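You operate a simulated robot arm through the tools that you are given. There is no shell and no other tool. Be economical: measure what you need, move in short steps, check, and stop when the job is done.

You are at the controls of a simulated robot arm. One attempt, no reset.

TASK
Put things in order on the top of the boxing table. At the end: the cream stub stands on top of the blue ribbed gel pack; the blue height pin is on the steel dish; the wiping pad is on the clear glass plate; the grey stub stands where the black round anvil stood; the black round anvil stands where the wiping pad stood; whatever was shut is shut again. Leave all else as you found it, and nothing knocked over.

It is judged by the outcome, as a careful person would: the job done as asked, and still so three seconds after it is handed in. It fails if anything else is knocked over, pushed out of place, dropped, spilled or broken.

THE ROBOT
A 7-joint arm with a two-finger parallel gripper, fixed in place. Base frame: the origin is at the foot of the arm, x ahead of it, y to its left, z up; the work surface is at about z = 780. Units: mm, rad, N and s.
With the tool pointing down near the work surface it reaches from about 220 to 680 mm from the base axis. Its first joint turns from -1.152 to 1.152 rad. Payload 2.4 kg.
The TCP is the grasp point between the finger pads, 30 mm short of the fingertips. In the tool frame z runs along the fingers and y along their closing line. Largest opening 94 mm; finger width 28, thickness 10; the body of the gripper, 50 by 96 mm, starts 55 mm behind the TCP.
Orientation is told as [roll, pitch, yaw] about the base's x, y, z axes, in that order, counted from this pose: with the fingers straight down and closing along the base's y, the tool's x points along the base's -x, its y along +y and its z along -z.

THE INTERFACE
- The arm moves only by the tool apply_moves. Its argument "increments" is text: rows parted by semicolons, each of 7 numbers parted by spaces: the shift along the base's x, y, z in units of 20 mm (1.0 is 20 mm), then the turn, a rotation vector about the base's x, y, z in units of 4 degrees (1.0 is 4 degrees), then the gripper command, from -1 (fully open) to 1 (shut), values between in proportion. In form: tx ty tz wx wy wz grip; .... A call has 1 to 8 rows; each row shifts and turns the commanded pose from where the row before left it. A call with a number of a shift or a turn outside -1 to 1 is refused whole. Each row takes 0.2 s and may step no farther than 50 mm and 0.15 rad from the row before; otherwise, or with a gripper value out of range, the whole call is refused. Where a pose cannot be reached the arm comes as near as it can. A force on the tool above 40 N (or 10 N above the force at the start of the call, whichever is more), or a blocked arm, ends the call early, and 0.2 s more pass. The fingers move at their own pace (about 153 mm/s each) and stop on an object; they squeeze with about 31 N. The grip force told is the motor's: it shows also when the fingers shut on nothing. Time passes only in rows, and 0.2 s behind the last, so rows that do not move let the fingers close. The reply holds the time, the measured pose of the TCP, the force on the tool along the base axes, the opening and the grip force, in the units named above and with some noise.
- Cameras (640 x 400 px; columns grow to the right, rows downward): "scene" is fixed at [35.9, 470.3, 1447.1]; the picture's right is [-0.78, -0.62, 0.00], its down [-0.33, 0.42, -0.85] and it looks along [0.53, -0.66, -0.53] (base axes); focal length 355 px, centre (320, 200). "wrist" rides on the gripper at [-37, 0, -58] in the tool frame; the picture's right is [0.00, -1.00, 0.00], its down [0.97, 0.00, -0.24] and it looks along [0.24, 0.00, 0.97] (tool axes); focal length 218 px, centre (320, 200).
- snapshot(camera): a new picture of that camera. No time passes.
- measure_at(camera, pixels): there is no depth. For up to 12 entries [column, row, z] of the newest picture of that camera ("zoom" is the newest enlarged one), the place [x, y] in the base frame at which the ray of that pixel passes the height z, good to about 2 mm. No time passes.
- zoom(camera, box): a new picture of the part [left, top, right, bottom] of that camera's present view, enlarged. No time passes.
- hand_in(): hands the job in; it is judged then, once.

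Keep the steps short. Do not move on a guess: measure, check each grasp and each placing, and mend mistakes. In all there are 80 turns and 38 pictures (those below and enlarged ones count). Leave the gripper open and the arm clear of the work at the hand-in unless told otherwise, and finish with a single line.

The tools are called after ">>>" by a JSON object that holds its "name" and its "arguments". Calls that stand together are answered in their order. apply_moves: Moves the arm, as the interface text tells. Its arguments: {"type":"object","properties":{"increments":{"type":"string"}},"required":["increments"]} The other tools are called the same way: snapshot (camera) takes a picture; measure_at (camera, pixels) gives the place at which the rays of pixels pass given heights; zoom (camera, box) takes an enlarged picture of a part of a camera's view; hand_in () hands the job in.

At the start:

```text
time: 0.0
eef_pos: [287.8, -161.2, 1088.8]
tool_rot: [0.002, 0.001, 0.001]
wrist_force: [-0.1, 0.6, -0.6]
width: 94.0
finger_force: 0.1
```

scene: 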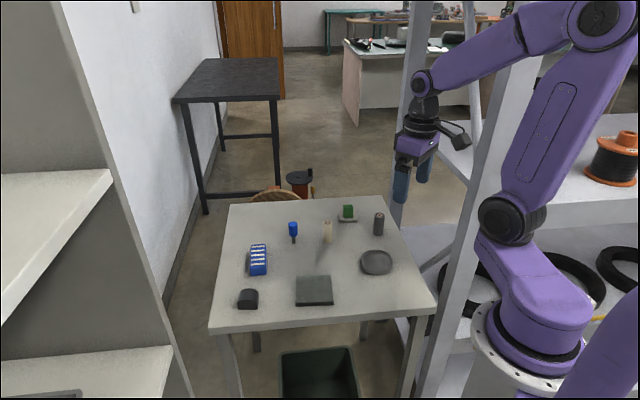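
wrist: 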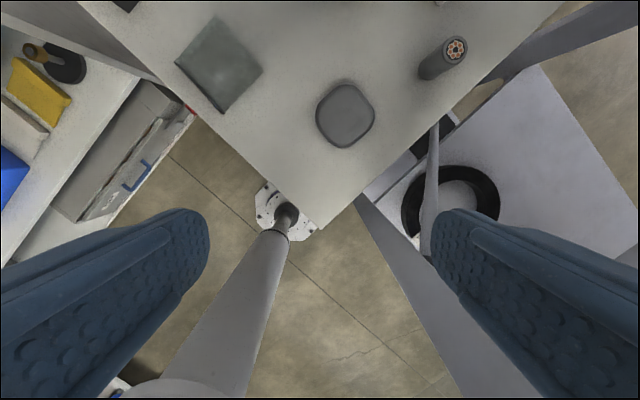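

I see a table with several small objects. I will enlarge the tabletop to identify them.

>>> {"name": "zoom", "arguments": {"camera": "scene", "box": [200, 190, 440, 340]}}

```text
2.67 times, centred on (320, 265) of scene
```

zoom: 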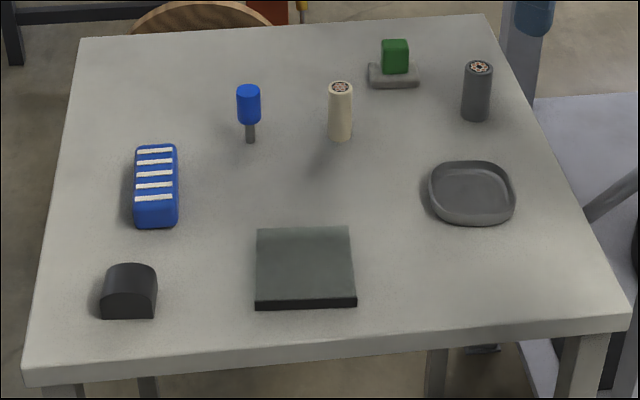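

I'll measure the objects' base and top points in the zoomed picture.

>>> {"name": "measure_at", "arguments": {"camera": "zoom", "pixels": [[250, 141, 780], [340, 138, 780], [476, 117, 780], [395, 83, 780], [472, 200, 785], [157, 225, 780], [157, 150, 800], [128, 317, 780], [305, 307, 780], [302, 228, 790], [130, 266, 810], [395, 42, 820]]}}

>>> {"name": "measure_at", "arguments": {"camera": "zoom", "pixels": [[80, 40, 780], [487, 15, 780], [628, 315, 780], [25, 368, 780], [256, 229, 790], [348, 227, 790], [357, 297, 790], [255, 301, 790], [102, 317, 780], [154, 317, 780], [369, 88, 780], [419, 86, 780]]}}

```text
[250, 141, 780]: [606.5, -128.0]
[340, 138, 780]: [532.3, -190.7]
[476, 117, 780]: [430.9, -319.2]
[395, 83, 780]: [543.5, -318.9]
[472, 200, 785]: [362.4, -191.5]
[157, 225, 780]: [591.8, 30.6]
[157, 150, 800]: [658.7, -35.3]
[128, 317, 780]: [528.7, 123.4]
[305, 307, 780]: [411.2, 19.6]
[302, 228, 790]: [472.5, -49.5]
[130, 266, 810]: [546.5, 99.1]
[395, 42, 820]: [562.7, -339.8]
```

```text
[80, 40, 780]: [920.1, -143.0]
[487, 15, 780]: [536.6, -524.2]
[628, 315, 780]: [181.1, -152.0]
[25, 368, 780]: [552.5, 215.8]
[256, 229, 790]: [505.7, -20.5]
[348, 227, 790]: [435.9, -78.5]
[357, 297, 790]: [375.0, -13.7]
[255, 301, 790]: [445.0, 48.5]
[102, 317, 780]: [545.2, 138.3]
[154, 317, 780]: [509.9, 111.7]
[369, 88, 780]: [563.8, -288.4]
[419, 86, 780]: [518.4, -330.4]
```

Next I'll raise the view: move over the table's centre at height, to see all objects from above.

>>> {"name": "apply_moves", "arguments": {"increments": "1 0.2 0 0 0 0 -1;1 0.2 0 0 0 0 -1;1 0.2 0 0 0 0 -1;1 0.2 0 0 0 0 -1;1 0.2 0 0 0 0 -1;1 0.2 0 0 0 0 -1;1 0.2 0 0 0 0 -1;1 0.2 0 0 0 0 -1"}}

>>> {"name": "apply_moves", "arguments": {"increments": "1 0.2 -0.4 0 0 0 -1;1 0.2 -0.4 0 0 0 -1;1 0.2 -0.4 0 0 0 -1;1 0 -0.4 0 0 0 -1;0.6 0 -0.4 0 0 0 -1;0 0 0 0 0 0 -1"}}

>>> {"name": "snapshot", "arguments": {"camera": "wrist"}}

```text
time: 1.8
eef_pos: [448.6, -129.2, 1089.7]
tool_rot: [0.0, 0.0, 0.0]
wrist_force: [0.3, -0.8, -0.4]
width: 93.9
finger_force: 0.2
```

```text
time: 3.2
eef_pos: [540.3, -116.3, 1048.8]
tool_rot: [-0.001, -0.001, 0.0]
wrist_force: [-0.2, 0.3, 0.0]
width: 94.1
finger_force: 0.0
```

```text
34 pictures are left
```

wrist: 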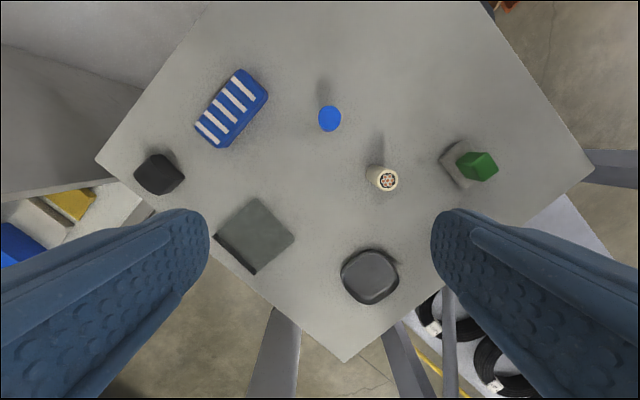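

I'll enlarge the right part (green block on the grey slab, cream stub) and the left part.

>>> {"name": "zoom", "arguments": {"camera": "wrist", "box": [340, 120, 532, 240]}}

>>> {"name": "zoom", "arguments": {"camera": "scene", "box": [310, 195, 406, 255]}}

>>> {"name": "zoom", "arguments": {"camera": "wrist", "box": [100, 60, 356, 220]}}

```text
3.33 times, centred on (436, 180) of wrist
```

zoom: 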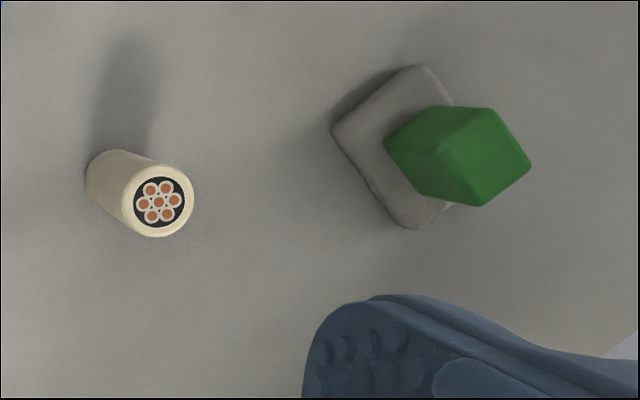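

```text
6.67 times, centred on (358, 225) of scene
```

zoom: 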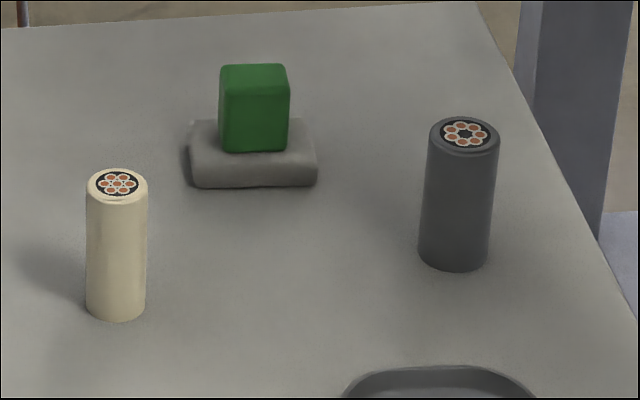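

```text
2.50 times, centred on (228, 140) of wrist
```

zoom: 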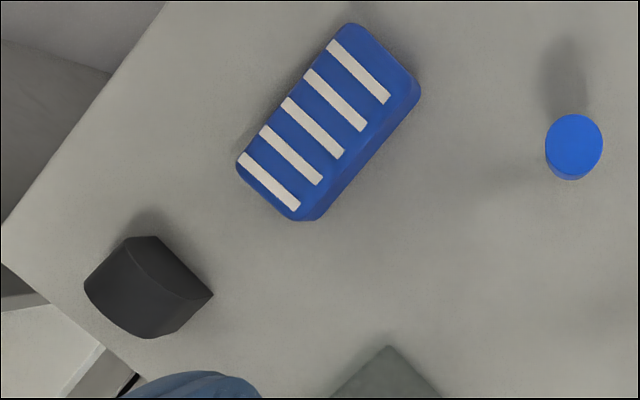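

I'll triangulate heights: cream stub top seen in both cameras, pin top, grey stub, pad and block tops.

>>> {"name": "measure_at", "arguments": {"camera": "scene", "pixels": [[327.5, 222.4, 840], [327.5, 222.4, 850], [327.3, 241.2, 780], [379.7, 214.8, 840], [379.7, 214.8, 850], [378, 233.7, 780], [293, 223, 840], [293, 223, 850], [293.7, 242.8, 780], [348.2, 205.8, 820], [348.2, 205.8, 840], [339.2, 221.5, 785]]}}

>>> {"name": "measure_at", "arguments": {"camera": "wrist", "pixels": [[388.7, 180.6, 840], [388.7, 180.6, 850], [329.7, 118, 840], [329.7, 118, 850], [482, 167, 820], [482, 167, 840], [439.5, 160, 792], [464, 140, 792], [465, 188, 780], [439.5, 160, 780], [464, 140, 780], [372, 175, 780]]}}

```text
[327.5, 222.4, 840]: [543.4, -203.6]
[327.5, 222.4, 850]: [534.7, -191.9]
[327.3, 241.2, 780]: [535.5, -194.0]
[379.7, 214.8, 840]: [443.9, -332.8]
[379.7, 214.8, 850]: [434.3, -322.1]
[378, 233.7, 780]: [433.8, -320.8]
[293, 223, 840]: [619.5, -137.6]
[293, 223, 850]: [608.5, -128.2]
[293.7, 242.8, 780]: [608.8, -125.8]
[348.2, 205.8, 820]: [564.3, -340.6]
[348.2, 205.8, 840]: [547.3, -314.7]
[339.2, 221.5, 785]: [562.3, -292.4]
```

```text
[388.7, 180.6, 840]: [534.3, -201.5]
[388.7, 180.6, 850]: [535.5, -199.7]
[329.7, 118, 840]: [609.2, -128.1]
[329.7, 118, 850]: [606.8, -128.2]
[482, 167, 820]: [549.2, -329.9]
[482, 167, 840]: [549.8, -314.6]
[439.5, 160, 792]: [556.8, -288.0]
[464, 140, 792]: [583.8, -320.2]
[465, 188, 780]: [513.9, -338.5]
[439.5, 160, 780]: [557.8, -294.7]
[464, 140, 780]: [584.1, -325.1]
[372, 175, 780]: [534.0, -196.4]
```

Stubs are ~68 mm tall, cream (535,-195), grey (434,-321), pin (608,-128), all upright. The pad is about 42x64 mm turned ~40°, near (549,-325). I go over it with the tool yawed 40° for a close look.

>>> {"name": "apply_moves", "arguments": {"increments": "0 -1 0 0 0 1 -1;0 -1 0 0 0 1 -1;0 -1 0 0 0 1 -1;0 -1 0 0 0 1 -1;0 -1 0 0 0 1 -1;0 -1 0 0 0 1 -1;0 -1 0 0 0 1 -1;0 -1 0 0 0 1 -1"}}

>>> {"name": "apply_moves", "arguments": {"increments": "0.2 -1 -0.9 0 0 1 -1;0.2 -1 -0.9 0 0 1 -1;0 0 -0.9 0 0 0 -1;0 0 -0.9 0 0 0 -1;0 0 -0.9 0 0 0 -1;0 0 0 0 0 0 -1"}}

>>> {"name": "snapshot", "arguments": {"camera": "wrist"}}

```text
time: 5.0
eef_pos: [541.1, -277.9, 1048.9]
tool_rot: [-0.001, 0.0, 0.56]
wrist_force: [-0.8, 0.6, -0.8]
width: 94.2
finger_force: 0.1
```

```text
time: 6.4
eef_pos: [547.5, -316.5, 958.1]
tool_rot: [0.001, 0.001, 0.696]
wrist_force: [0.3, -0.2, -0.4]
width: 94.3
finger_force: 0.1
```

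```text
30 pictures are left
```

wrist: 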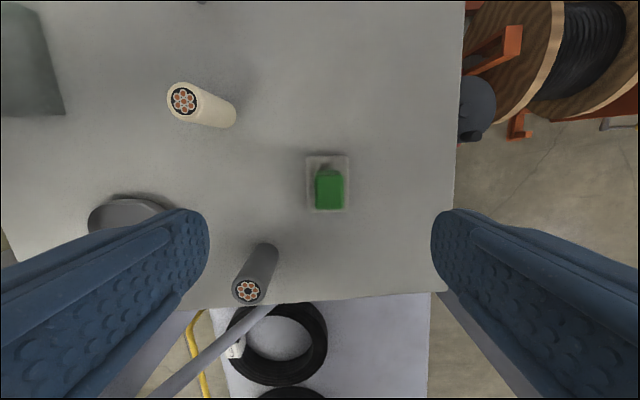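

The pad is now aligned with the picture at (327,184). I enlarge it.

>>> {"name": "zoom", "arguments": {"camera": "wrist", "box": [279, 140, 375, 230]}}

```text
4.44 times, centred on (327, 185) of wrist
```

zoom: 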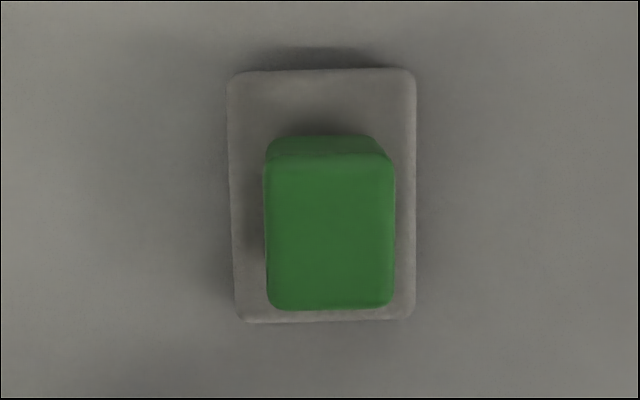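

I measure pad edges (left 230, right 415, top 70, bottom 320) and block edges in this view.

>>> {"name": "measure_at", "arguments": {"camera": "zoom", "pixels": [[230, 195, 780], [415, 195, 780], [230, 195, 790], [415, 195, 790], [322, 70, 790], [322, 322, 790], [322, 322, 780], [265, 230, 840], [395, 230, 840], [330, 155, 840], [330, 308, 840]]}}

>>> {"name": "zoom", "arguments": {"camera": "scene", "box": [332, 200, 364, 228]}}

```text
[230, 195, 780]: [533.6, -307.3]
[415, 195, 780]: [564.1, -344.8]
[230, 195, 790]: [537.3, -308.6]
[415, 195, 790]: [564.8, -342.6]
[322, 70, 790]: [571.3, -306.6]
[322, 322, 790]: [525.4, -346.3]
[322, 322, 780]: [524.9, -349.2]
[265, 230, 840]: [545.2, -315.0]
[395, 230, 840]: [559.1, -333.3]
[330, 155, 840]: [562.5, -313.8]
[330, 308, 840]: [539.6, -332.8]
```

```text
14.29 times, centred on (348, 214) of scene
```

zoom: 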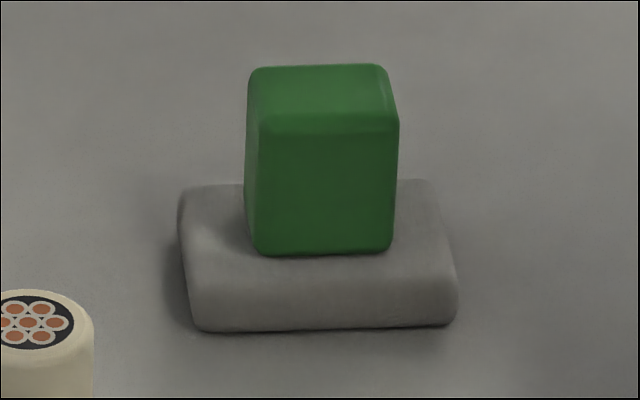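

The pad is centred at (551,-326), about 43 mm wide, ~14 mm tall, with the green block resting on it (top ~832). I'll grip the pad by its short sides, carrying the block with it. Descend to TCP z 815 and close slowly.

>>> {"name": "apply_moves", "arguments": {"increments": "0.175 -0.475 -1 0 0 0 -1;0 0 -1 0 0 0 -1;0 0 -1 0 0 0 -1;0 0 -1 0 0 0 -1;0 0 -1 0 0 0 -1;0 0 -1 0 0 0 -1;0 0 -1 0 0 0 -1;0 0 -0.15 0 0 0 -1"}}

>>> {"name": "snapshot", "arguments": {"camera": "wrist"}}

```text
time: 8.2
eef_pos: [553.1, -325.8, 816.0]
tool_rot: [-0.001, -0.002, 0.699]
wrist_force: [0.7, -0.1, -0.3]
width: 93.8
finger_force: 0.2
```

```text
27 pictures are left
```

wrist: 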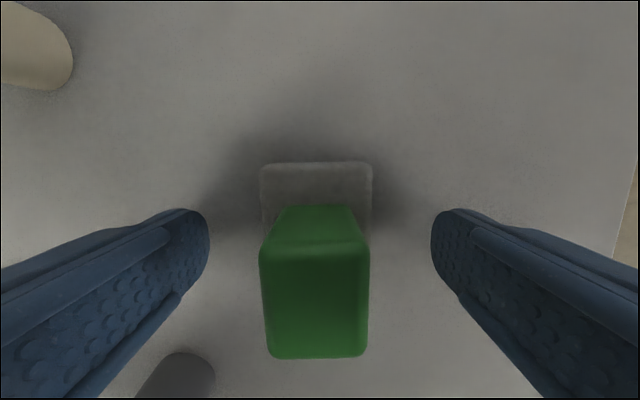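

The fingers straddle the pad evenly (pad 260–372, centre 316). I close stepwise.

>>> {"name": "apply_moves", "arguments": {"increments": "0 0 0 0 0 0 -0.4;0 0 0 0 0 0 -0.1;0 0 0 0 0 0 0.05;0 0 0 0 0 0 0.1;0 0 0 0 0 0 0.2;0 0 0 0 0 0 1;0 0 0 0 0 0 1"}}

```text
time: 9.8
eef_pos: [551.7, -326.6, 815.7]
tool_rot: [0.0, 0.0, 0.698]
wrist_force: [-0.5, 0.0, 0.1]
width: 43.0
finger_force: 31.5
```

Gripped at 43 mm. Lift gently and check.

>>> {"name": "apply_moves", "arguments": {"increments": "0 0 0.3 0 0 0 1;0 0 0.5 0 0 0 1;0 0 0.7 0 0 0 1;0 0 0.7 0 0 0 1;0 0 0.7 0 0 0 1;0 0 0.7 0 0 0 1;0 0 0.7 0 0 0 1;0 0 0.4 0 0 0 1"}}

>>> {"name": "snapshot", "arguments": {"camera": "scene"}}

```text
time: 11.6
eef_pos: [552.0, -326.5, 909.9]
tool_rot: [-0.001, 0.0, 0.697]
wrist_force: [-0.1, 0.4, -0.7]
width: 42.8
finger_force: 30.7
```

```text
26 pictures are left
```

scene: 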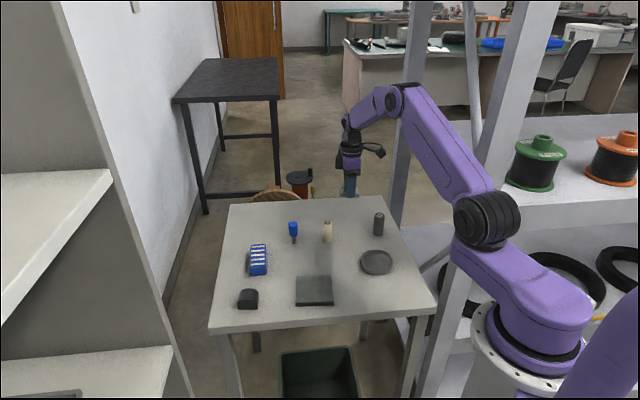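

Pad and block are up together (I'll check the wrist view on arrival). Carry it to the plate, centre about (440,-16), staying above the stubs.

>>> {"name": "apply_moves", "arguments": {"increments": "-0.1 0.3 0.4 0 0 0 1;-0.25 0.7 0.2 0 0 0 1;-0.35 0.95 0 0 0 0 1;-0.35 0.95 0 0 0 0 1;-0.35 0.95 0 0 0 0 1;-0.35 0.95 0 0 0 0 1;-0.35 0.95 0 0 0 0 1;-0.35 0.95 0 0 0 0 1"}}

>>> {"name": "apply_moves", "arguments": {"increments": "-0.35 0.95 0 0 0 0 1;-0.35 0.95 0 0 0 0 1;-0.35 0.95 0 0 0 0 1;-0.35 0.95 0 0 0 0 1;-0.35 0.95 0 0 0 0 1;-0.35 0.8 0 0 0 0 1;-0.2 0.5 0 0 0 0 1;-0.1 0.2 0 0 0 0 1"}}

>>> {"name": "snapshot", "arguments": {"camera": "wrist"}}

```text
time: 13.4
eef_pos: [502.8, -191.4, 922.4]
tool_rot: [-0.001, 0.0, 0.7]
wrist_force: [-0.5, 0.3, -0.7]
width: 42.8
finger_force: 31.1
```

```text
time: 15.2
eef_pos: [454.1, -66.3, 921.2]
tool_rot: [-0.001, -0.001, 0.698]
wrist_force: [-0.3, -0.3, -0.4]
width: 42.9
finger_force: 30.9
```

```text
25 pictures are left
```

wrist: 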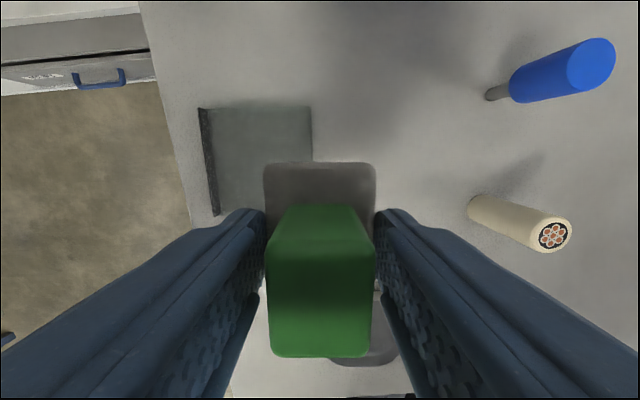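

The block rides steadily. I measure the plate's corners at (208,110), (310,106), right edge at (312,160), left bottom (218,213).

>>> {"name": "measure_at", "arguments": {"camera": "wrist", "pixels": [[208, 109, 788], [310, 106, 788], [312, 160, 788], [219, 213, 788], [199, 108, 780], [214, 214, 780]]}}

>>> {"name": "measure_at", "arguments": {"camera": "scene", "pixels": [[296.3, 275.6, 788], [330.2, 275.2, 788], [333.6, 302, 788], [295.8, 302.6, 788], [333.6, 305.4, 780], [295.6, 306, 780]]}}

```text
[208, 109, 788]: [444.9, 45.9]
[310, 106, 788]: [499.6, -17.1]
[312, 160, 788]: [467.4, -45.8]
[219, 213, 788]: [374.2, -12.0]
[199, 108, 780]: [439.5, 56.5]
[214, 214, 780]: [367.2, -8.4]
```

```text
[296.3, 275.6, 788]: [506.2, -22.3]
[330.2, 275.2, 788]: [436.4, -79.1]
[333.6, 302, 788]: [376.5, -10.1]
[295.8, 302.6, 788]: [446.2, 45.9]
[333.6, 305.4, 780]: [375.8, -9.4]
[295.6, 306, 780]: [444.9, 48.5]
```

Plate centre is (440,-16), top ~789. Shift there and lower toward TCP 835, then creep.

>>> {"name": "apply_moves", "arguments": {"increments": "-0.15 0.5 0 0 0 0 1;-0.25 0.9 0 0 0 0 1;-0.2 0.8 0 0 0 0 1;-0.1 0.3 -0.5 0 0 0 1;0 0 -1 0 0 0 1;0 0 -1 0 0 0 1;0 0 -1 0 0 0 1;0 0 -0.6 0 0 0 1"}}

>>> {"name": "snapshot", "arguments": {"camera": "wrist"}}

```text
time: 17.0
eef_pos: [439.6, -18.0, 840.4]
tool_rot: [0.001, 0.0, 0.697]
wrist_force: [-0.2, 0.3, -1.2]
width: 43.3
finger_force: 31.1
```

```text
24 pictures are left
```

wrist: 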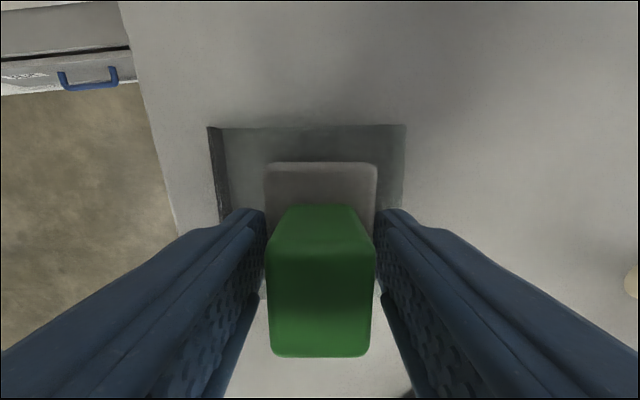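

Well centred over the plate. Creep down until contact force shows.

>>> {"name": "apply_moves", "arguments": {"increments": "0 0 -0.25 0 0 0 1;0 0 -0.2 0 0 0 1;0 0 -0.15 0 0 0 1;0 0 0 0 0 0 1"}}

```text
time: 17.8
eef_pos: [439.9, -16.8, 831.8]
tool_rot: [0.0, 0.001, 0.698]
wrist_force: [-3.7, -1.6, 14.6]
width: 42.8
finger_force: 31.1
stopped in row 3: the force on the tool passed its limit (the readings are from after the stop); the commanded pose is now the measured one
```

Contact at z 832 (14.6 N up), so the plate top is ~796. Ease slightly and open slowly.

>>> {"name": "apply_moves", "arguments": {"increments": "0 0 0.03 0 0 0 1;0 0 0 0 0 0 0.05;0 0 0 0 0 0 0;0 0 0 0 0 0 -0.2;0 0 0 0 0 0 -0.5;0 0 0 0 0 0 -0.8"}}

>>> {"name": "snapshot", "arguments": {"camera": "wrist"}}

```text
time: 19.1
eef_pos: [440.7, -17.1, 830.8]
tool_rot: [-0.001, 0.002, 0.697]
wrist_force: [0.0, -0.5, -0.1]
width: 85.0
finger_force: 0.1
```

```text
23 pictures are left
```

wrist: 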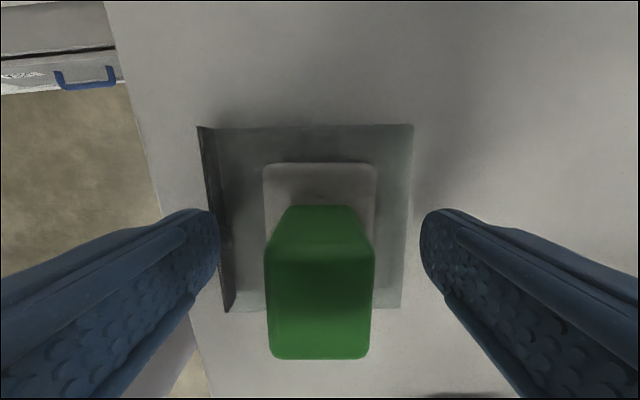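

The pad with block sits on the plate, free of the fingers. Rise and move over to the black anvil near (535,110).

>>> {"name": "apply_moves", "arguments": {"increments": "0 0 1 0 0 0 -0.9;0 0 1 0 0 0 -1;0 0 1 0 0 0 -1;0 0 1 0 0 0 -1;0 0 1 0 0 0 -1;0.8 0.8 0.2 0 0 0 -1;0.8 1 0 0 0 0 -1;0.8 1 0 0 0 0 -1"}}

>>> {"name": "apply_moves", "arguments": {"increments": "0.8 1 0 0 0 0 -1;0.8 1 0 0 0 0 -1;0.7 1 0 0 0 0 -1;0.2 0.5 0 0 0 0 -1;0 0 0 0 0 0 -1"}}

>>> {"name": "snapshot", "arguments": {"camera": "wrist"}}

```text
time: 20.9
eef_pos: [489.2, 38.0, 937.0]
tool_rot: [-0.001, 0.002, 0.698]
wrist_force: [0.2, -0.4, -0.2]
width: 93.9
finger_force: 0.1
```

```text
time: 22.1
eef_pos: [537.7, 109.5, 934.6]
tool_rot: [-0.001, 0.0, 0.699]
wrist_force: [-0.3, -0.3, -0.2]
width: 94.0
finger_force: 0.1
```

```text
22 pictures are left
```

wrist: 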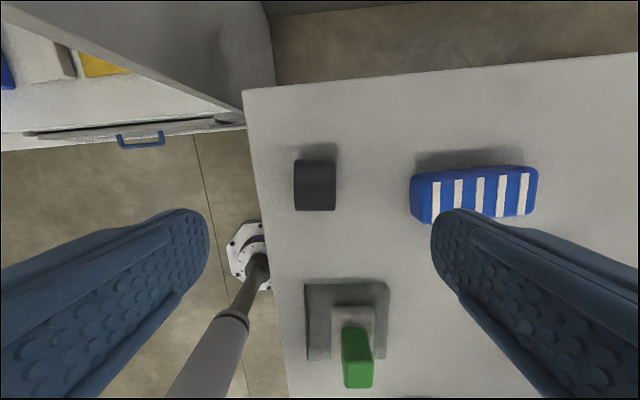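

Anvil at (315,185). I enlarge it.

>>> {"name": "zoom", "arguments": {"camera": "wrist", "box": [267, 135, 363, 225]}}

>>> {"name": "zoom", "arguments": {"camera": "scene", "box": [226, 275, 274, 320]}}

```text
4.44 times, centred on (315, 180) of wrist
```

zoom: 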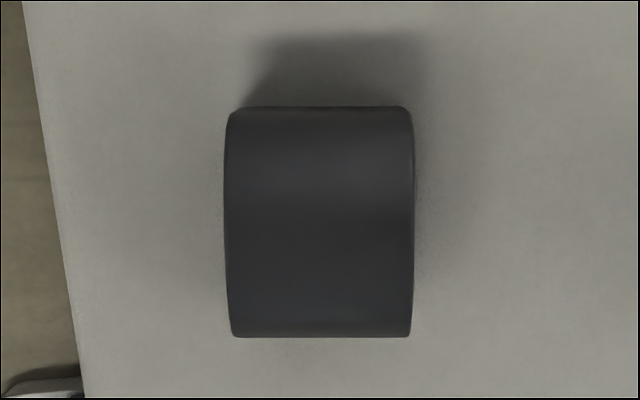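

```text
8.89 times, centred on (250, 298) of scene
```

zoom: 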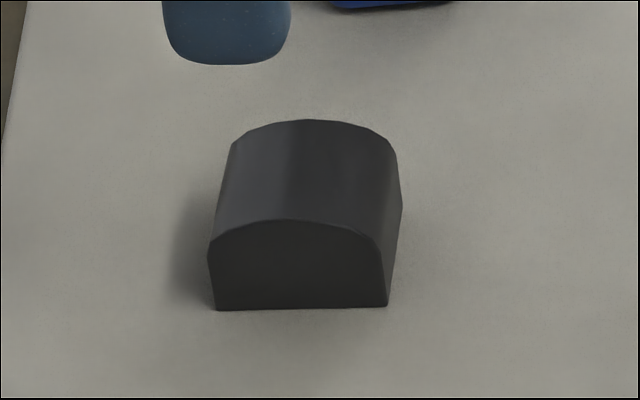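

The flat ends of the anvil face the fingers (left 225, right 413 in this view); the arch runs across. Measure it.

>>> {"name": "measure_at", "arguments": {"camera": "wrist", "pixels": [[293.7, 187, 800], [336.2, 187, 800], [315, 159, 790], [315, 211, 790], [315, 159, 800], [315, 211, 800]]}}

>>> {"name": "measure_at", "arguments": {"camera": "scene", "pixels": [[238.2, 310.3, 780], [257.6, 309.9, 780], [247.5, 300.2, 810], [247.5, 300.2, 815], [247.5, 300.2, 820], [248.6, 289, 815]]}}

```text
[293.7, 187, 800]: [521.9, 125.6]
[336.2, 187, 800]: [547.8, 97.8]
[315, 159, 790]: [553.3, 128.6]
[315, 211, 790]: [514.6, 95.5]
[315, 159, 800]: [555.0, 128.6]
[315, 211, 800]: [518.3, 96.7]
```

```text
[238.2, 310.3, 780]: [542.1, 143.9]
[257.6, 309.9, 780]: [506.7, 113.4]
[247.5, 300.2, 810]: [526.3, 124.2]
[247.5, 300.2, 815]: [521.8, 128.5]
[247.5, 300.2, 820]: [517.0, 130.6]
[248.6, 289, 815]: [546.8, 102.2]
```

Anvil centre (535,112), ~38 mm between ends, top ~813. Descend to TCP 814 and look.

>>> {"name": "apply_moves", "arguments": {"increments": "-0.13 0.12 -1 0 0 0 -1;0 0 -1 0 0 0 -1;0 0 -1 0 0 0 -1;0 0 -1 0 0 0 -1;0 0 -1 0 0 0 -1;0 0 -0.7 0 0 0 -1;0 0 -0.3 0 0 0 -1;0 0 0 0 0 0 -1"}}

>>> {"name": "snapshot", "arguments": {"camera": "wrist"}}

```text
time: 23.9
eef_pos: [537.3, 111.3, 815.7]
tool_rot: [0.001, 0.001, 0.698]
wrist_force: [-0.3, -0.1, 0.7]
width: 94.0
finger_force: 0.0
```

```text
19 pictures are left
```

wrist: 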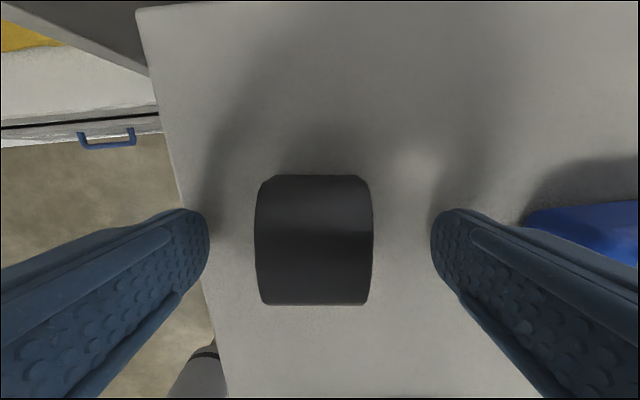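

Anvil at columns 256–372, ~2 mm left of centre. Shift and close slowly.

>>> {"name": "apply_moves", "arguments": {"increments": "-0.07 0.08 -0.05 0 0 0 -0.7;0 0 0 0 0 0 -0.2;0 0 0 0 0 0 0.05;0 0 0 0 0 0 0.15;0 0 0 0 0 0 0.25;0 0 0 0 0 0 1;0 0 0 0 0 0 1"}}

```text
time: 25.6
eef_pos: [536.0, 110.7, 816.1]
tool_rot: [0.0, 0.002, 0.699]
wrist_force: [0.8, -0.2, 0.1]
width: 40.2
finger_force: 30.9
```

Gripped at 40 mm. Lift slowly and start the carry toward the pad's old place (551.5,-326.5).

>>> {"name": "apply_moves", "arguments": {"increments": "0 0 0.3 0 0 0 1;0 0 0.7 0 0 0 1;0 0 1 0 0 0 1;0 0 1 0 0 0 1;0 0 1 0 0 0 1;0 0 1 0 0 0 1;0 0 0.5 0 0 0 1;0 0 0 0 0 0 1"}}

>>> {"name": "apply_moves", "arguments": {"increments": "0 -0.5 0 0 0 0 1;0.05 -1 0 0 0 0 1;0.05 -1 0 0 0 0 1;0.05 -1 0 0 0 0 1;0.05 -1 0 0 0 0 1;0.05 -1 0 0 0 0 1;0.05 -1 0 0 0 0 1;0.05 -1 0 0 0 0 1"}}

>>> {"name": "apply_moves", "arguments": {"increments": "0.05 -1 0 0 0 0 1;0.05 -1 0 0 0 0 1;0.05 -1 0 0 0 0 1;0.05 -1 0 0 0 0 1;0.05 -1 0 0 0 0 1;0.05 -1 0 0 0 0 1;0.05 -1 0 0 0 0 1;0.05 -1 0 0 0 0 1"}}

>>> {"name": "apply_moves", "arguments": {"increments": "0 -1 0 0 0 0 1;0 -1 0 0 0 0 1;0 -1 0 0 0 0 1;0 -1 0 0 0 0 1;0 -1 0 0 0 0 1;0 -0.8 0 0 0 0 1;0 -0.5 0 0 0 0 1;0 0 0 0 0 0 1"}}

```text
time: 27.4
eef_pos: [534.7, 112.5, 924.2]
tool_rot: [0.0, 0.0, 0.699]
wrist_force: [-0.2, -0.1, -2.7]
width: 39.7
finger_force: 31.0
```

```text
time: 29.1
eef_pos: [542.2, -37.8, 924.8]
tool_rot: [0.0, 0.001, 0.698]
wrist_force: [-0.2, 0.7, -2.9]
width: 39.8
finger_force: 31.2
```

```text
time: 30.9
eef_pos: [550.7, -197.8, 924.9]
tool_rot: [0.001, -0.001, 0.699]
wrist_force: [0.7, 0.6, -3.3]
width: 40.0
finger_force: 31.0
```

```text
time: 32.8
eef_pos: [549.7, -323.2, 924.3]
tool_rot: [0.001, 0.0, 0.698]
wrist_force: [-1.3, -0.4, -1.3]
width: 40.0
finger_force: 31.5
```

Over the old pad spot. Trim to (551.5,-326) and lower; then creep to contact near TCP 816.

>>> {"name": "apply_moves", "arguments": {"increments": "0.07 -0.13 -0.8 0 0 0 1;0 0 -1 0 0 0 1;0 0 -1 0 0 0 1;0 0 -1 0 0 0 1;0 0 -0.8 0 0 0 1;0 0 -0.4 0 0 0 1;0 0 -0.2 0 0 0 1;0 0 0 0 0 0 1"}}

```text
time: 34.5
eef_pos: [551.5, -325.9, 821.4]
tool_rot: [0.002, -0.001, 0.697]
wrist_force: [0.0, 0.5, -2.2]
width: 39.9
finger_force: 31.5
```

Position good. Creep down to contact.

>>> {"name": "apply_moves", "arguments": {"increments": "0 0 -0.12 0 0 0 1;0 0 -0.08 0 0 0 1;0 0 -0.05 0 0 0 1;0 0 -0.05 0 0 0 1;0 0 -0.05 0 0 0 1;0 0 0 0 0 0 1"}}

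```text
time: 36.0
eef_pos: [551.9, -327.0, 813.3]
tool_rot: [-0.001, -0.001, 0.698]
wrist_force: [-3.0, 2.1, 14.7]
width: 40.0
finger_force: 30.7
```

Contact (14.7 N). Ease up slightly, open slowly, rise and look.

>>> {"name": "apply_moves", "arguments": {"increments": "0 0 0.05 0 0 0 1;0 0 0 0 0 0 0.1;0 0 0 0 0 0 -0.1;0 0 0 0 0 0 -0.5;0 0 0 0 0 0 -1;0 0 0.5 0 0 0 -1;0 0 1 0 0 0 -1;0 0 1 0 0 0 -1"}}

>>> {"name": "apply_moves", "arguments": {"increments": "0 0 1 0 0 0 -1;0 0 1 0 0 0 -1;0 0 1 0 0 0 -1;-0.2 0 0.5 0 0 0 -1;-1 0 0 0 0 0 -1;-1 0 0 0 0 0 -1;-1 0 0 0 0 0 -1;-0.5 0 0 0 0 0 -1"}}

>>> {"name": "snapshot", "arguments": {"camera": "wrist"}}

```text
time: 37.8
eef_pos: [551.4, -325.3, 865.0]
tool_rot: [0.002, 0.001, 0.698]
wrist_force: [-0.1, -1.1, 1.2]
width: 94.0
finger_force: 0.1
```

```text
time: 39.5
eef_pos: [478.2, -326.6, 934.7]
tool_rot: [-0.002, 0.001, 0.696]
wrist_force: [0.0, -0.2, 0.3]
width: 93.8
finger_force: 0.1
```

```text
18 pictures are left
```

wrist: 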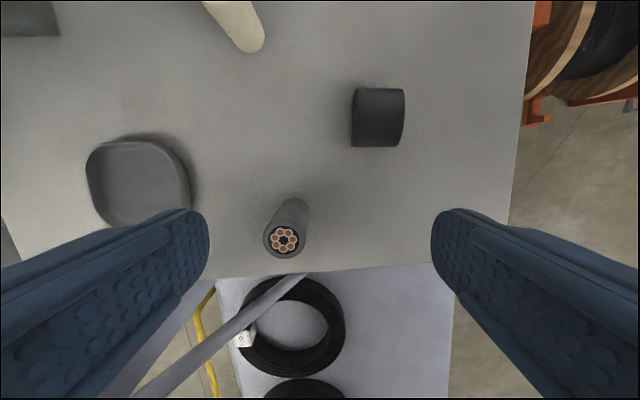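

Anvil stands in the pad's place. Measure grey stub top (285,240), base, and the anvil's edges.

>>> {"name": "measure_at", "arguments": {"camera": "wrist", "pixels": [[284.5, 240, 848], [292, 212, 780], [353, 118, 795], [404, 118, 795], [378, 88, 790], [378, 147, 790], [264, 240, 848], [304, 240, 848]]}}

```text
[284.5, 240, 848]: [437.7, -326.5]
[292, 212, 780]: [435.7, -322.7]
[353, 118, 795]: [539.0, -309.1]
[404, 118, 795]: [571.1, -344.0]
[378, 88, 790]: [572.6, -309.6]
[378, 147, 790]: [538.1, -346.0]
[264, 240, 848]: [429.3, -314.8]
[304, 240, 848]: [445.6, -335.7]
```

Grey stub at about (435.5,-323). Move above, descend to TCP 820 with open fingers.

>>> {"name": "apply_moves", "arguments": {"increments": "-1 0.1 0 0 0 0 -1;-1 0.07 0 0 0 0 -1;-0.13 0 -0.75 0 0 0 -1;0 0 -1 0 0 0 -1;0 0 -1 0 0 0 -1;0 0 -1 0 0 0 -1;0 0 -1 0 0 0 -1;0 0 -1 0 0 0 -1"}}

>>> {"name": "snapshot", "arguments": {"camera": "wrist"}}

```text
time: 41.4
eef_pos: [435.4, -322.6, 818.0]
tool_rot: [-0.001, -0.001, 0.697]
wrist_force: [0.9, 0.3, 0.0]
width: 93.9
finger_force: 0.0
```

```text
17 pictures are left
```

wrist: 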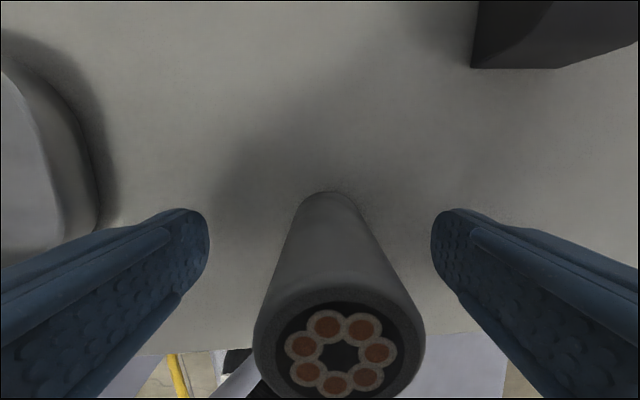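

The stub sits ~4 mm right and ~4 mm ahead of the pad centre. Shift by (+5.7,-0.5) and close slowly.

>>> {"name": "apply_moves", "arguments": {"increments": "0.28 -0.02 0.05 0 0 0 -0.6;0 0 0 0 0 0 -0.1;0 0 0 0 0 0 0.25;0 0 0 0 0 0 0.4;0 0 0 0 0 0 0.5;0 0 0 0 0 0 1;0 0 0 0 0 0 1"}}

```text
time: 43.0
eef_pos: [440.4, -325.1, 821.0]
tool_rot: [0.0, 0.0, 0.699]
wrist_force: [1.4, 0.4, 0.5]
width: 31.4
finger_force: 30.9
```

Gripped at 31.4 mm. Lift slowly and carry to (535,112).

>>> {"name": "apply_moves", "arguments": {"increments": "0 0 0.3 0 0 0 1;0 0 0.7 0 0 0 1;0 0 1 0 0 0 1;0 0 1 0 0 0 1;0 0 1 0 0 0 1;0 0 1 0 0 0 1;0 0 0.7 0 0 0 1;0 0 0 0 0 0 1"}}

>>> {"name": "apply_moves", "arguments": {"increments": "0.1 0.5 0 0 0 0 1;0.22 1 0 0 0 0 1;0.22 1 0 0 0 0 1;0.22 1 0 0 0 0 1;0.22 1 0 0 0 0 1;0.22 1 0 0 0 0 1;0.22 1 0 0 0 0 1;0.22 1 0 0 0 0 1"}}

>>> {"name": "apply_moves", "arguments": {"increments": "0.22 1 0 0 0 0 1;0.22 1 0 0 0 0 1;0.22 1 0 0 0 0 1;0.22 1 0 0 0 0 1;0.22 1 0 0 0 0 1;0.22 1 0 0 0 0 1;0.22 1 0 0 0 0 1;0.22 1 0 0 0 0 1"}}

>>> {"name": "apply_moves", "arguments": {"increments": "0.22 1 0 0 0 0 1;0.22 1 0 0 0 0 1;0.22 1 0 0 0 0 1;0.22 1 0 0 0 0 1;0.22 1 0 0 0 0 1;0.2 0.8 0 0 0 0 1;0.1 0.5 0 0 0 0 1;0 0 0 0 0 0 1"}}

>>> {"name": "snapshot", "arguments": {"camera": "wrist"}}

```text
time: 44.8
eef_pos: [440.9, -322.8, 935.5]
tool_rot: [-0.002, 0.0, 0.697]
wrist_force: [-0.8, 0.3, -1.0]
width: 31.3
finger_force: 31.1
```

```text
time: 46.5
eef_pos: [473.3, -173.4, 934.1]
tool_rot: [0.0, 0.001, 0.698]
wrist_force: [0.7, 0.6, -0.8]
width: 31.4
finger_force: 31.1
```

```text
time: 48.4
eef_pos: [509.3, -13.9, 935.2]
tool_rot: [0.001, 0.0, 0.698]
wrist_force: [-0.5, -0.8, -0.6]
width: 31.2
finger_force: 30.9
```

```text
time: 50.1
eef_pos: [537.7, 111.5, 933.8]
tool_rot: [0.001, 0.0, 0.7]
wrist_force: [-0.1, 0.9, -0.7]
width: 31.1
finger_force: 30.9
```

```text
16 pictures are left
```

wrist: 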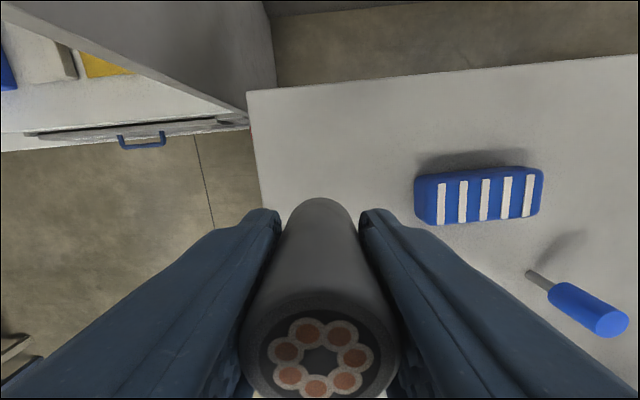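

Lower the stub over the anvil's old place, trimming x by -3 mm; stop at ~826 then creep.

>>> {"name": "apply_moves", "arguments": {"increments": "-0.14 0 -0.8 0 0 0 1;0 0 -1 0 0 0 1;0 0 -1 0 0 0 1;0 0 -1 0 0 0 1;0 0 -0.8 0 0 0 1;0 0 -0.5 0 0 0 1;0 0 -0.2 0 0 0 1;0 0 0 0 0 0 1"}}

>>> {"name": "apply_moves", "arguments": {"increments": "0 0 -0.1 0 0 0 1;0 0 -0.06 0 0 0 1;0 0 -0.05 0 0 0 1;0 0 0 0 0 0 1"}}

```text
time: 52.0
eef_pos: [533.2, 112.1, 828.9]
tool_rot: [0.0, -0.001, 0.697]
wrist_force: [0.4, 0.4, -1.0]
width: 31.1
finger_force: 31.3
```

```text
time: 53.0
eef_pos: [533.4, 113.0, 825.3]
tool_rot: [0.0, 0.002, 0.697]
wrist_force: [-0.1, -0.9, -0.6]
width: 31.2
finger_force: 30.4
```

>>> {"name": "apply_moves", "arguments": {"increments": "0.03 0 -0.08 0 0 0 1;0 0 -0.07 0 0 0 1;0 0 -0.05 0 0 0 1;0 0 -0.05 0 0 0 1;0 0 -0.05 0 0 0 1;0 0 0 0 0 0 1"}}

```text
time: 54.4
eef_pos: [535.2, 112.9, 820.5]
tool_rot: [-0.002, -0.002, 0.698]
wrist_force: [-11.7, -1.4, 36.9]
width: 31.1
finger_force: 30.6
```

Firm contact (37 N). Ease up 1 mm, open slowly, rise and look.

>>> {"name": "apply_moves", "arguments": {"increments": "0 0 0.05 0 0 0 1;0 0 0 0 0 0 0.3;0 0 0 0 0 0 0.1;0 0 0 0 0 0 -0.4;0 0 0 0 0 0 -1;0 0 0.7 0 0 0 -1;0 0 1 0 0 0 -1;0 0 1 0 0 0 -1"}}

>>> {"name": "apply_moves", "arguments": {"increments": "0 0 1 0 0 0 -1;0 0 1 0 0 0 -1;0 0 1 0 0 0 -1;0.3 -1 0 0 0 0 -1;0.3 -1 0 0 0 0 -1;0.3 -1 0 0 0 0 -1;0.3 -1 0 0 0 0 -1;0 -0.5 0 0 0 0 -1"}}

>>> {"name": "snapshot", "arguments": {"camera": "wrist"}}

```text
time: 56.1
eef_pos: [534.5, 113.0, 874.7]
tool_rot: [-0.001, -0.001, 0.697]
wrist_force: [-0.1, 0.5, -0.1]
width: 93.9
finger_force: 0.1
```

```text
time: 58.0
eef_pos: [559.7, 23.6, 932.7]
tool_rot: [0.0, 0.0, 0.698]
wrist_force: [0.3, 0.3, -0.1]
width: 94.1
finger_force: 0.0
```

```text
15 pictures are left
```

wrist: 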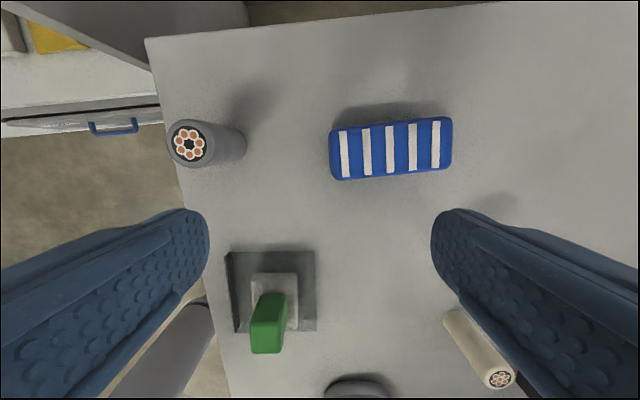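

Grey stub stands upright. Now triangulate the gel pack's top centre: wrist (389.5,149), scene (258.1,255.2).

>>> {"name": "measure_at", "arguments": {"camera": "wrist", "pixels": [[389.5, 149, 800], [389.5, 149, 810], [389.5, 149, 820], [344, 154, 805], [436, 144.5, 805], [386, 126, 805], [394, 173, 805]]}}

>>> {"name": "measure_at", "arguments": {"camera": "scene", "pixels": [[258.1, 255.2, 800], [258.1, 255.2, 810], [258.1, 255.2, 820]]}}

>>> {"name": "zoom", "arguments": {"camera": "scene", "box": [226, 235, 290, 285]}}

```text
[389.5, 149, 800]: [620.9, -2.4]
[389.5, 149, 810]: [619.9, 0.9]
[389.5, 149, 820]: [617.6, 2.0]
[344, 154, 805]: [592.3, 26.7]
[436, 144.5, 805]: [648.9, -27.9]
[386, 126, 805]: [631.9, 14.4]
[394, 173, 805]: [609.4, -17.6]
```

```text
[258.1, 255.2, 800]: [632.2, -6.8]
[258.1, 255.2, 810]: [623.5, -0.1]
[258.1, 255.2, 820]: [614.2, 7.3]
```

```text
8.00 times, centred on (258, 260) of scene
```

zoom: 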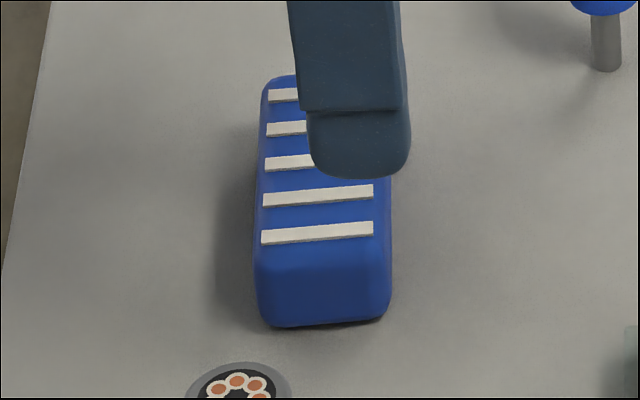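

Pack top ~812, centre (621,0); ribs pitch ~20 mm, long axis along (0.72,-0.69). I'll set the cream stub straddling ribs 2 and 3 at ~(613,7). Now go over the cream stub (536,-197).

>>> {"name": "apply_moves", "arguments": {"increments": "-0.1 -1 0 0 0 0 -1;-0.1 -1 0 0 0 0 -1;-0.1 -1 0 0 0 0 -1;-0.1 -1 0 0 0 0 -1;-0.1 -1 0 0 0 0 -1;-0.1 -1 0 0 0 0 -1;-0.1 -1 0 0 0 0 -1;-0.1 -1 0 0 0 0 -1"}}

>>> {"name": "apply_moves", "arguments": {"increments": "-0.1 -1 0 0 0 0 -1;-0.1 -1 0 0 0 0 -1;-0.1 -1 0 0 0 0 -1;0 0 -1 0 0 0 -1;0 0 0 0 0 0 -1"}}

>>> {"name": "snapshot", "arguments": {"camera": "wrist"}}

```text
time: 59.8
eef_pos: [542.2, -137.2, 934.0]
tool_rot: [-0.001, -0.001, 0.697]
wrist_force: [-0.1, 0.3, 0.6]
width: 93.9
finger_force: 0.0
```

```text
time: 61.0
eef_pos: [536.6, -197.4, 913.5]
tool_rot: [0.0, 0.002, 0.699]
wrist_force: [0.6, 0.4, 0.2]
width: 93.9
finger_force: 0.0
```

```text
13 pictures are left
```

wrist: 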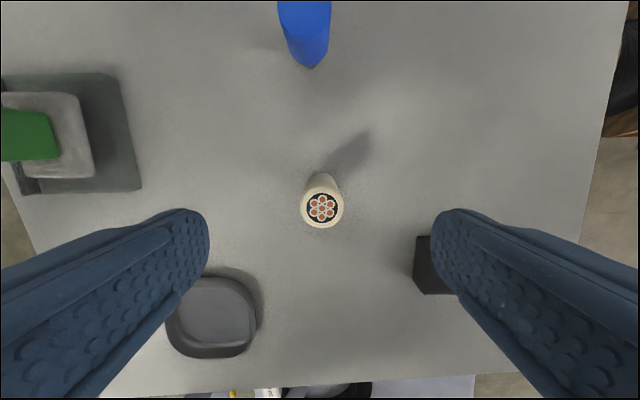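

Stub is nearly centred (322,208). Also measure the dish centre/edges from this picture before descending.

>>> {"name": "measure_at", "arguments": {"camera": "wrist", "pixels": [[322, 208, 848], [212, 312, 785], [212, 312, 795], [166, 320, 795], [257, 305, 795], [210, 277, 795], [215, 357, 795]]}}

>>> {"name": "apply_moves", "arguments": {"increments": "0.1 0 -1 0 0 0 -1;0 0 -1 0 0 0 -1;0 0 -1 0 0 0 -1;0 0 -0.9 0 0 0 -1;0 0 -0.3 0 0 0 -1;0 0 0 0 0 0 -0.6;0 0 0 0 0 0 -0.1;0 0 0 0 0 0 0.2"}}

>>> {"name": "apply_moves", "arguments": {"increments": "0 0 0 0 0 0 0.35;0 0 0 0 0 0 0.5;0 0 0 0 0 0 1;0 0 0 0 0 0 1"}}

```text
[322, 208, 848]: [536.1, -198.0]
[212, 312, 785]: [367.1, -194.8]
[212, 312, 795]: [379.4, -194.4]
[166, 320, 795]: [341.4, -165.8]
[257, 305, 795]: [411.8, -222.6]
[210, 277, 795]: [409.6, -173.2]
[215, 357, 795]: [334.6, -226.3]
```

```text
time: 62.8
eef_pos: [539.1, -199.0, 830.3]
tool_rot: [0.0, -0.001, 0.699]
wrist_force: [0.1, 0.2, -0.3]
width: 37.7
finger_force: 0.0
```

```text
time: 63.8
eef_pos: [538.4, -197.9, 830.0]
tool_rot: [0.001, -0.001, 0.698]
wrist_force: [-0.4, 0.6, 0.9]
width: 25.7
finger_force: 31.1
```

Gripped at 25.7 mm. Lift and carry to above the pack (613,7).

>>> {"name": "apply_moves", "arguments": {"increments": "0 0 0.3 0 0 0 1;0 0 0.7 0 0 0 1;0 0 1 0 0 0 1;0 0 1 0 0 0 1;0 0 1 0 0 0 1;0 0 1 0 0 0 1;0 0 0.3 0 0 0 1;0 0 0 0 0 0 1"}}

>>> {"name": "apply_moves", "arguments": {"increments": "0.2 0.5 0 0 0 0 1;0.36 1 0 0 0 0 1;0.36 1 0 0 0 0 1;0.36 1 0 0 0 0 1;0.36 1 0 0 0 0 1;0.36 1 0 0 0 0 1;0.36 1 0 0 0 0 1;0.36 0.7 0 0 0 0 1"}}

>>> {"name": "snapshot", "arguments": {"camera": "wrist"}}

```text
time: 65.5
eef_pos: [538.9, -196.9, 935.3]
tool_rot: [0.0, 0.0, 0.697]
wrist_force: [-0.3, 0.7, -0.2]
width: 25.8
finger_force: 30.8
```

```text
time: 67.3
eef_pos: [593.2, -53.5, 934.9]
tool_rot: [-0.001, -0.001, 0.699]
wrist_force: [1.3, 0.2, -1.4]
width: 26.1
finger_force: 30.6
```

```text
12 pictures are left
```

wrist: 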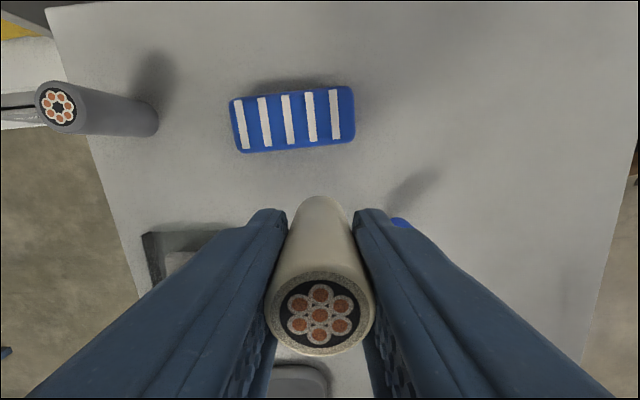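

Measure the mid-point between ribs 2 and 3 (276,120.5) and ribs' positions at z 812.

>>> {"name": "measure_at", "arguments": {"camera": "wrist", "pixels": [[276.3, 120.5, 812], [288, 119, 812], [299.5, 117.5, 812], [264.5, 122, 812]]}}

```text
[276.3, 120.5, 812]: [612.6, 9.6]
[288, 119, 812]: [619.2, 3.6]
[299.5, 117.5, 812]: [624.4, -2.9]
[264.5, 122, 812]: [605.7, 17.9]
```

Target stub centre (613,8); stub sits ~2 mm ahead in the grip, so TCP goes to (611.5,7). Move and lower to ~882.

>>> {"name": "apply_moves", "arguments": {"increments": "0.2 0.6 0 0 0 0 1;0.25 0.9 0 0 0 0 1;0.25 0.9 0 0 0 0 1;0.2 0.6 0 0 0 0 1;0 0 -0.8 0 0 0 1;0 0 -1 0 0 0 1;0 0 -0.85 0 0 0 1;0 0 0 0 0 0 1"}}

>>> {"name": "snapshot", "arguments": {"camera": "wrist"}}

>>> {"name": "zoom", "arguments": {"camera": "scene", "box": [226, 215, 290, 285]}}

```text
time: 69.2
eef_pos: [611.7, 6.6, 880.7]
tool_rot: [0.001, 0.0, 0.697]
wrist_force: [-0.8, 1.3, -0.6]
width: 26.0
finger_force: 31.2
```

```text
11 pictures are left
```

wrist: 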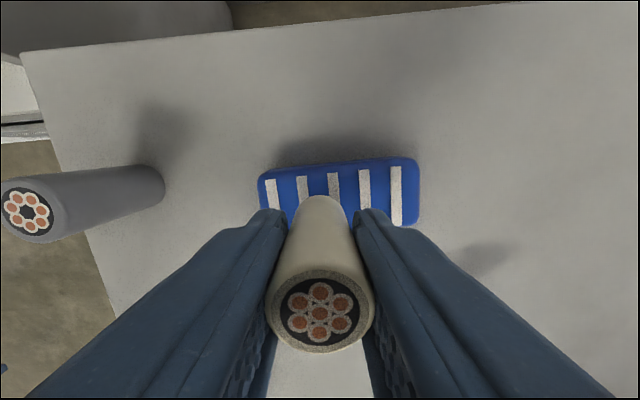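

```text
5.71 times, centred on (258, 250) of scene
```

zoom: 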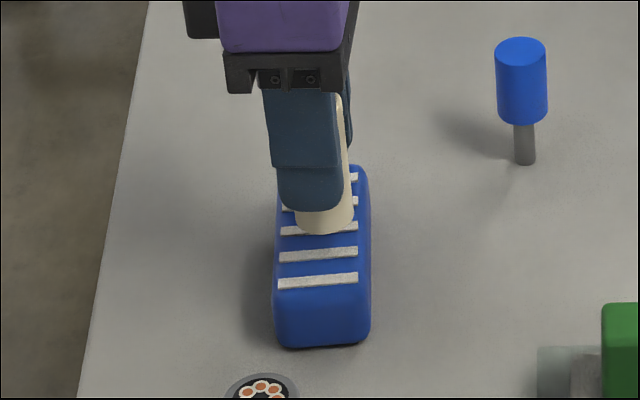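

The stub is lined up between ribs 2 and 3. Lower to 868, then creep to contact.

>>> {"name": "apply_moves", "arguments": {"increments": "0 0 -0.35 0 0 0 1;0 0 -0.25 0 0 0 1;0 0 -0.1 0 0 0 1;0 0 -0.05 0 0 0 1;0 0 -0.05 0 0 0 1;0 0 -0.05 0 0 0 1;0 0 0 0 0 0 1"}}

```text
time: 70.8
eef_pos: [612.4, 6.9, 866.0]
tool_rot: [0.0, -0.001, 0.698]
wrist_force: [-0.7, -0.2, 0.5]
width: 25.9
finger_force: 31.1
```

>>> {"name": "apply_moves", "arguments": {"increments": "0 0 -0.05 0 0 0 1;0 0 -0.05 0 0 0 1;0 0 -0.05 0 0 0 1;0 0 -0.05 0 0 0 1;0 0 0 0 0 0 1"}}

```text
time: 72.0
eef_pos: [612.0, 7.8, 863.5]
tool_rot: [-0.004, -0.005, 0.698]
wrist_force: [-5.7, 2.9, 33.1]
width: 25.4
finger_force: 31.4
```

Contact at 863.5 (33 N). Ease up 1 mm and release slowly, then look.

>>> {"name": "apply_moves", "arguments": {"increments": "0 0 0.05 0 0 0 1;0 0 0 0 0 0 0.42;0 0 0 0 0 0 0.35;0 0 0 0 0 0 0.2;0 0 0 0 0 0 -0.1;0 0 0 0 0 0 -0.5;0 0 0 0 0 0 -1"}}

>>> {"name": "zoom", "arguments": {"camera": "scene", "box": [226, 205, 306, 285]}}

```text
time: 73.5
eef_pos: [610.7, 6.7, 862.7]
tool_rot: [0.0, 0.0, 0.698]
wrist_force: [-0.4, 0.7, 0.0]
width: 94.1
finger_force: 0.1
```

```text
5.00 times, centred on (266, 245) of scene
```

zoom: 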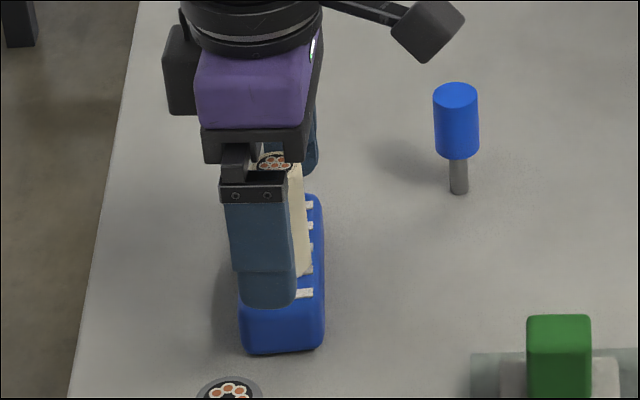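

The stub stands on the pack, free. Rise well above it (top ~882) and go to the pin at (608,-128).

>>> {"name": "apply_moves", "arguments": {"increments": "0 0 1 0 0 0 -1;0 0 1 0 0 0 -1;0 0 1 0 0 0 -1;0 0 1 0 0 0 -1;0 -0.8 0 0 0 0 -1;0 -1 0 0 0 0 -1;0 -1 0 0 0 0 -1;0 -1 0 0 0 0 -1"}}

>>> {"name": "apply_moves", "arguments": {"increments": "0 -1 0 0 0 0 -1;-0.05 -1 0 0 0 0 -1;-0.05 -0.9 0 0 0 0 -1;0 0 -1 0 0 0 -1;0 0 -0.5 0 0 0 -1;0 0 0 0 0 0 -1"}}

>>> {"name": "snapshot", "arguments": {"camera": "wrist"}}

```text
time: 75.3
eef_pos: [610.9, -69.4, 942.2]
tool_rot: [0.0, -0.002, 0.699]
wrist_force: [0.4, 0.3, -0.2]
width: 94.0
finger_force: 0.1
```

```text
time: 76.8
eef_pos: [609.4, -127.3, 911.9]
tool_rot: [0.0, 0.0, 0.699]
wrist_force: [0.3, 0.5, -0.4]
width: 93.9
finger_force: 0.1
```

```text
8 pictures are left
```

wrist: 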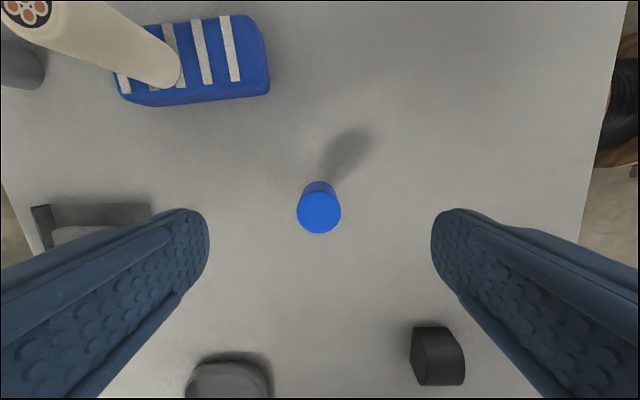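

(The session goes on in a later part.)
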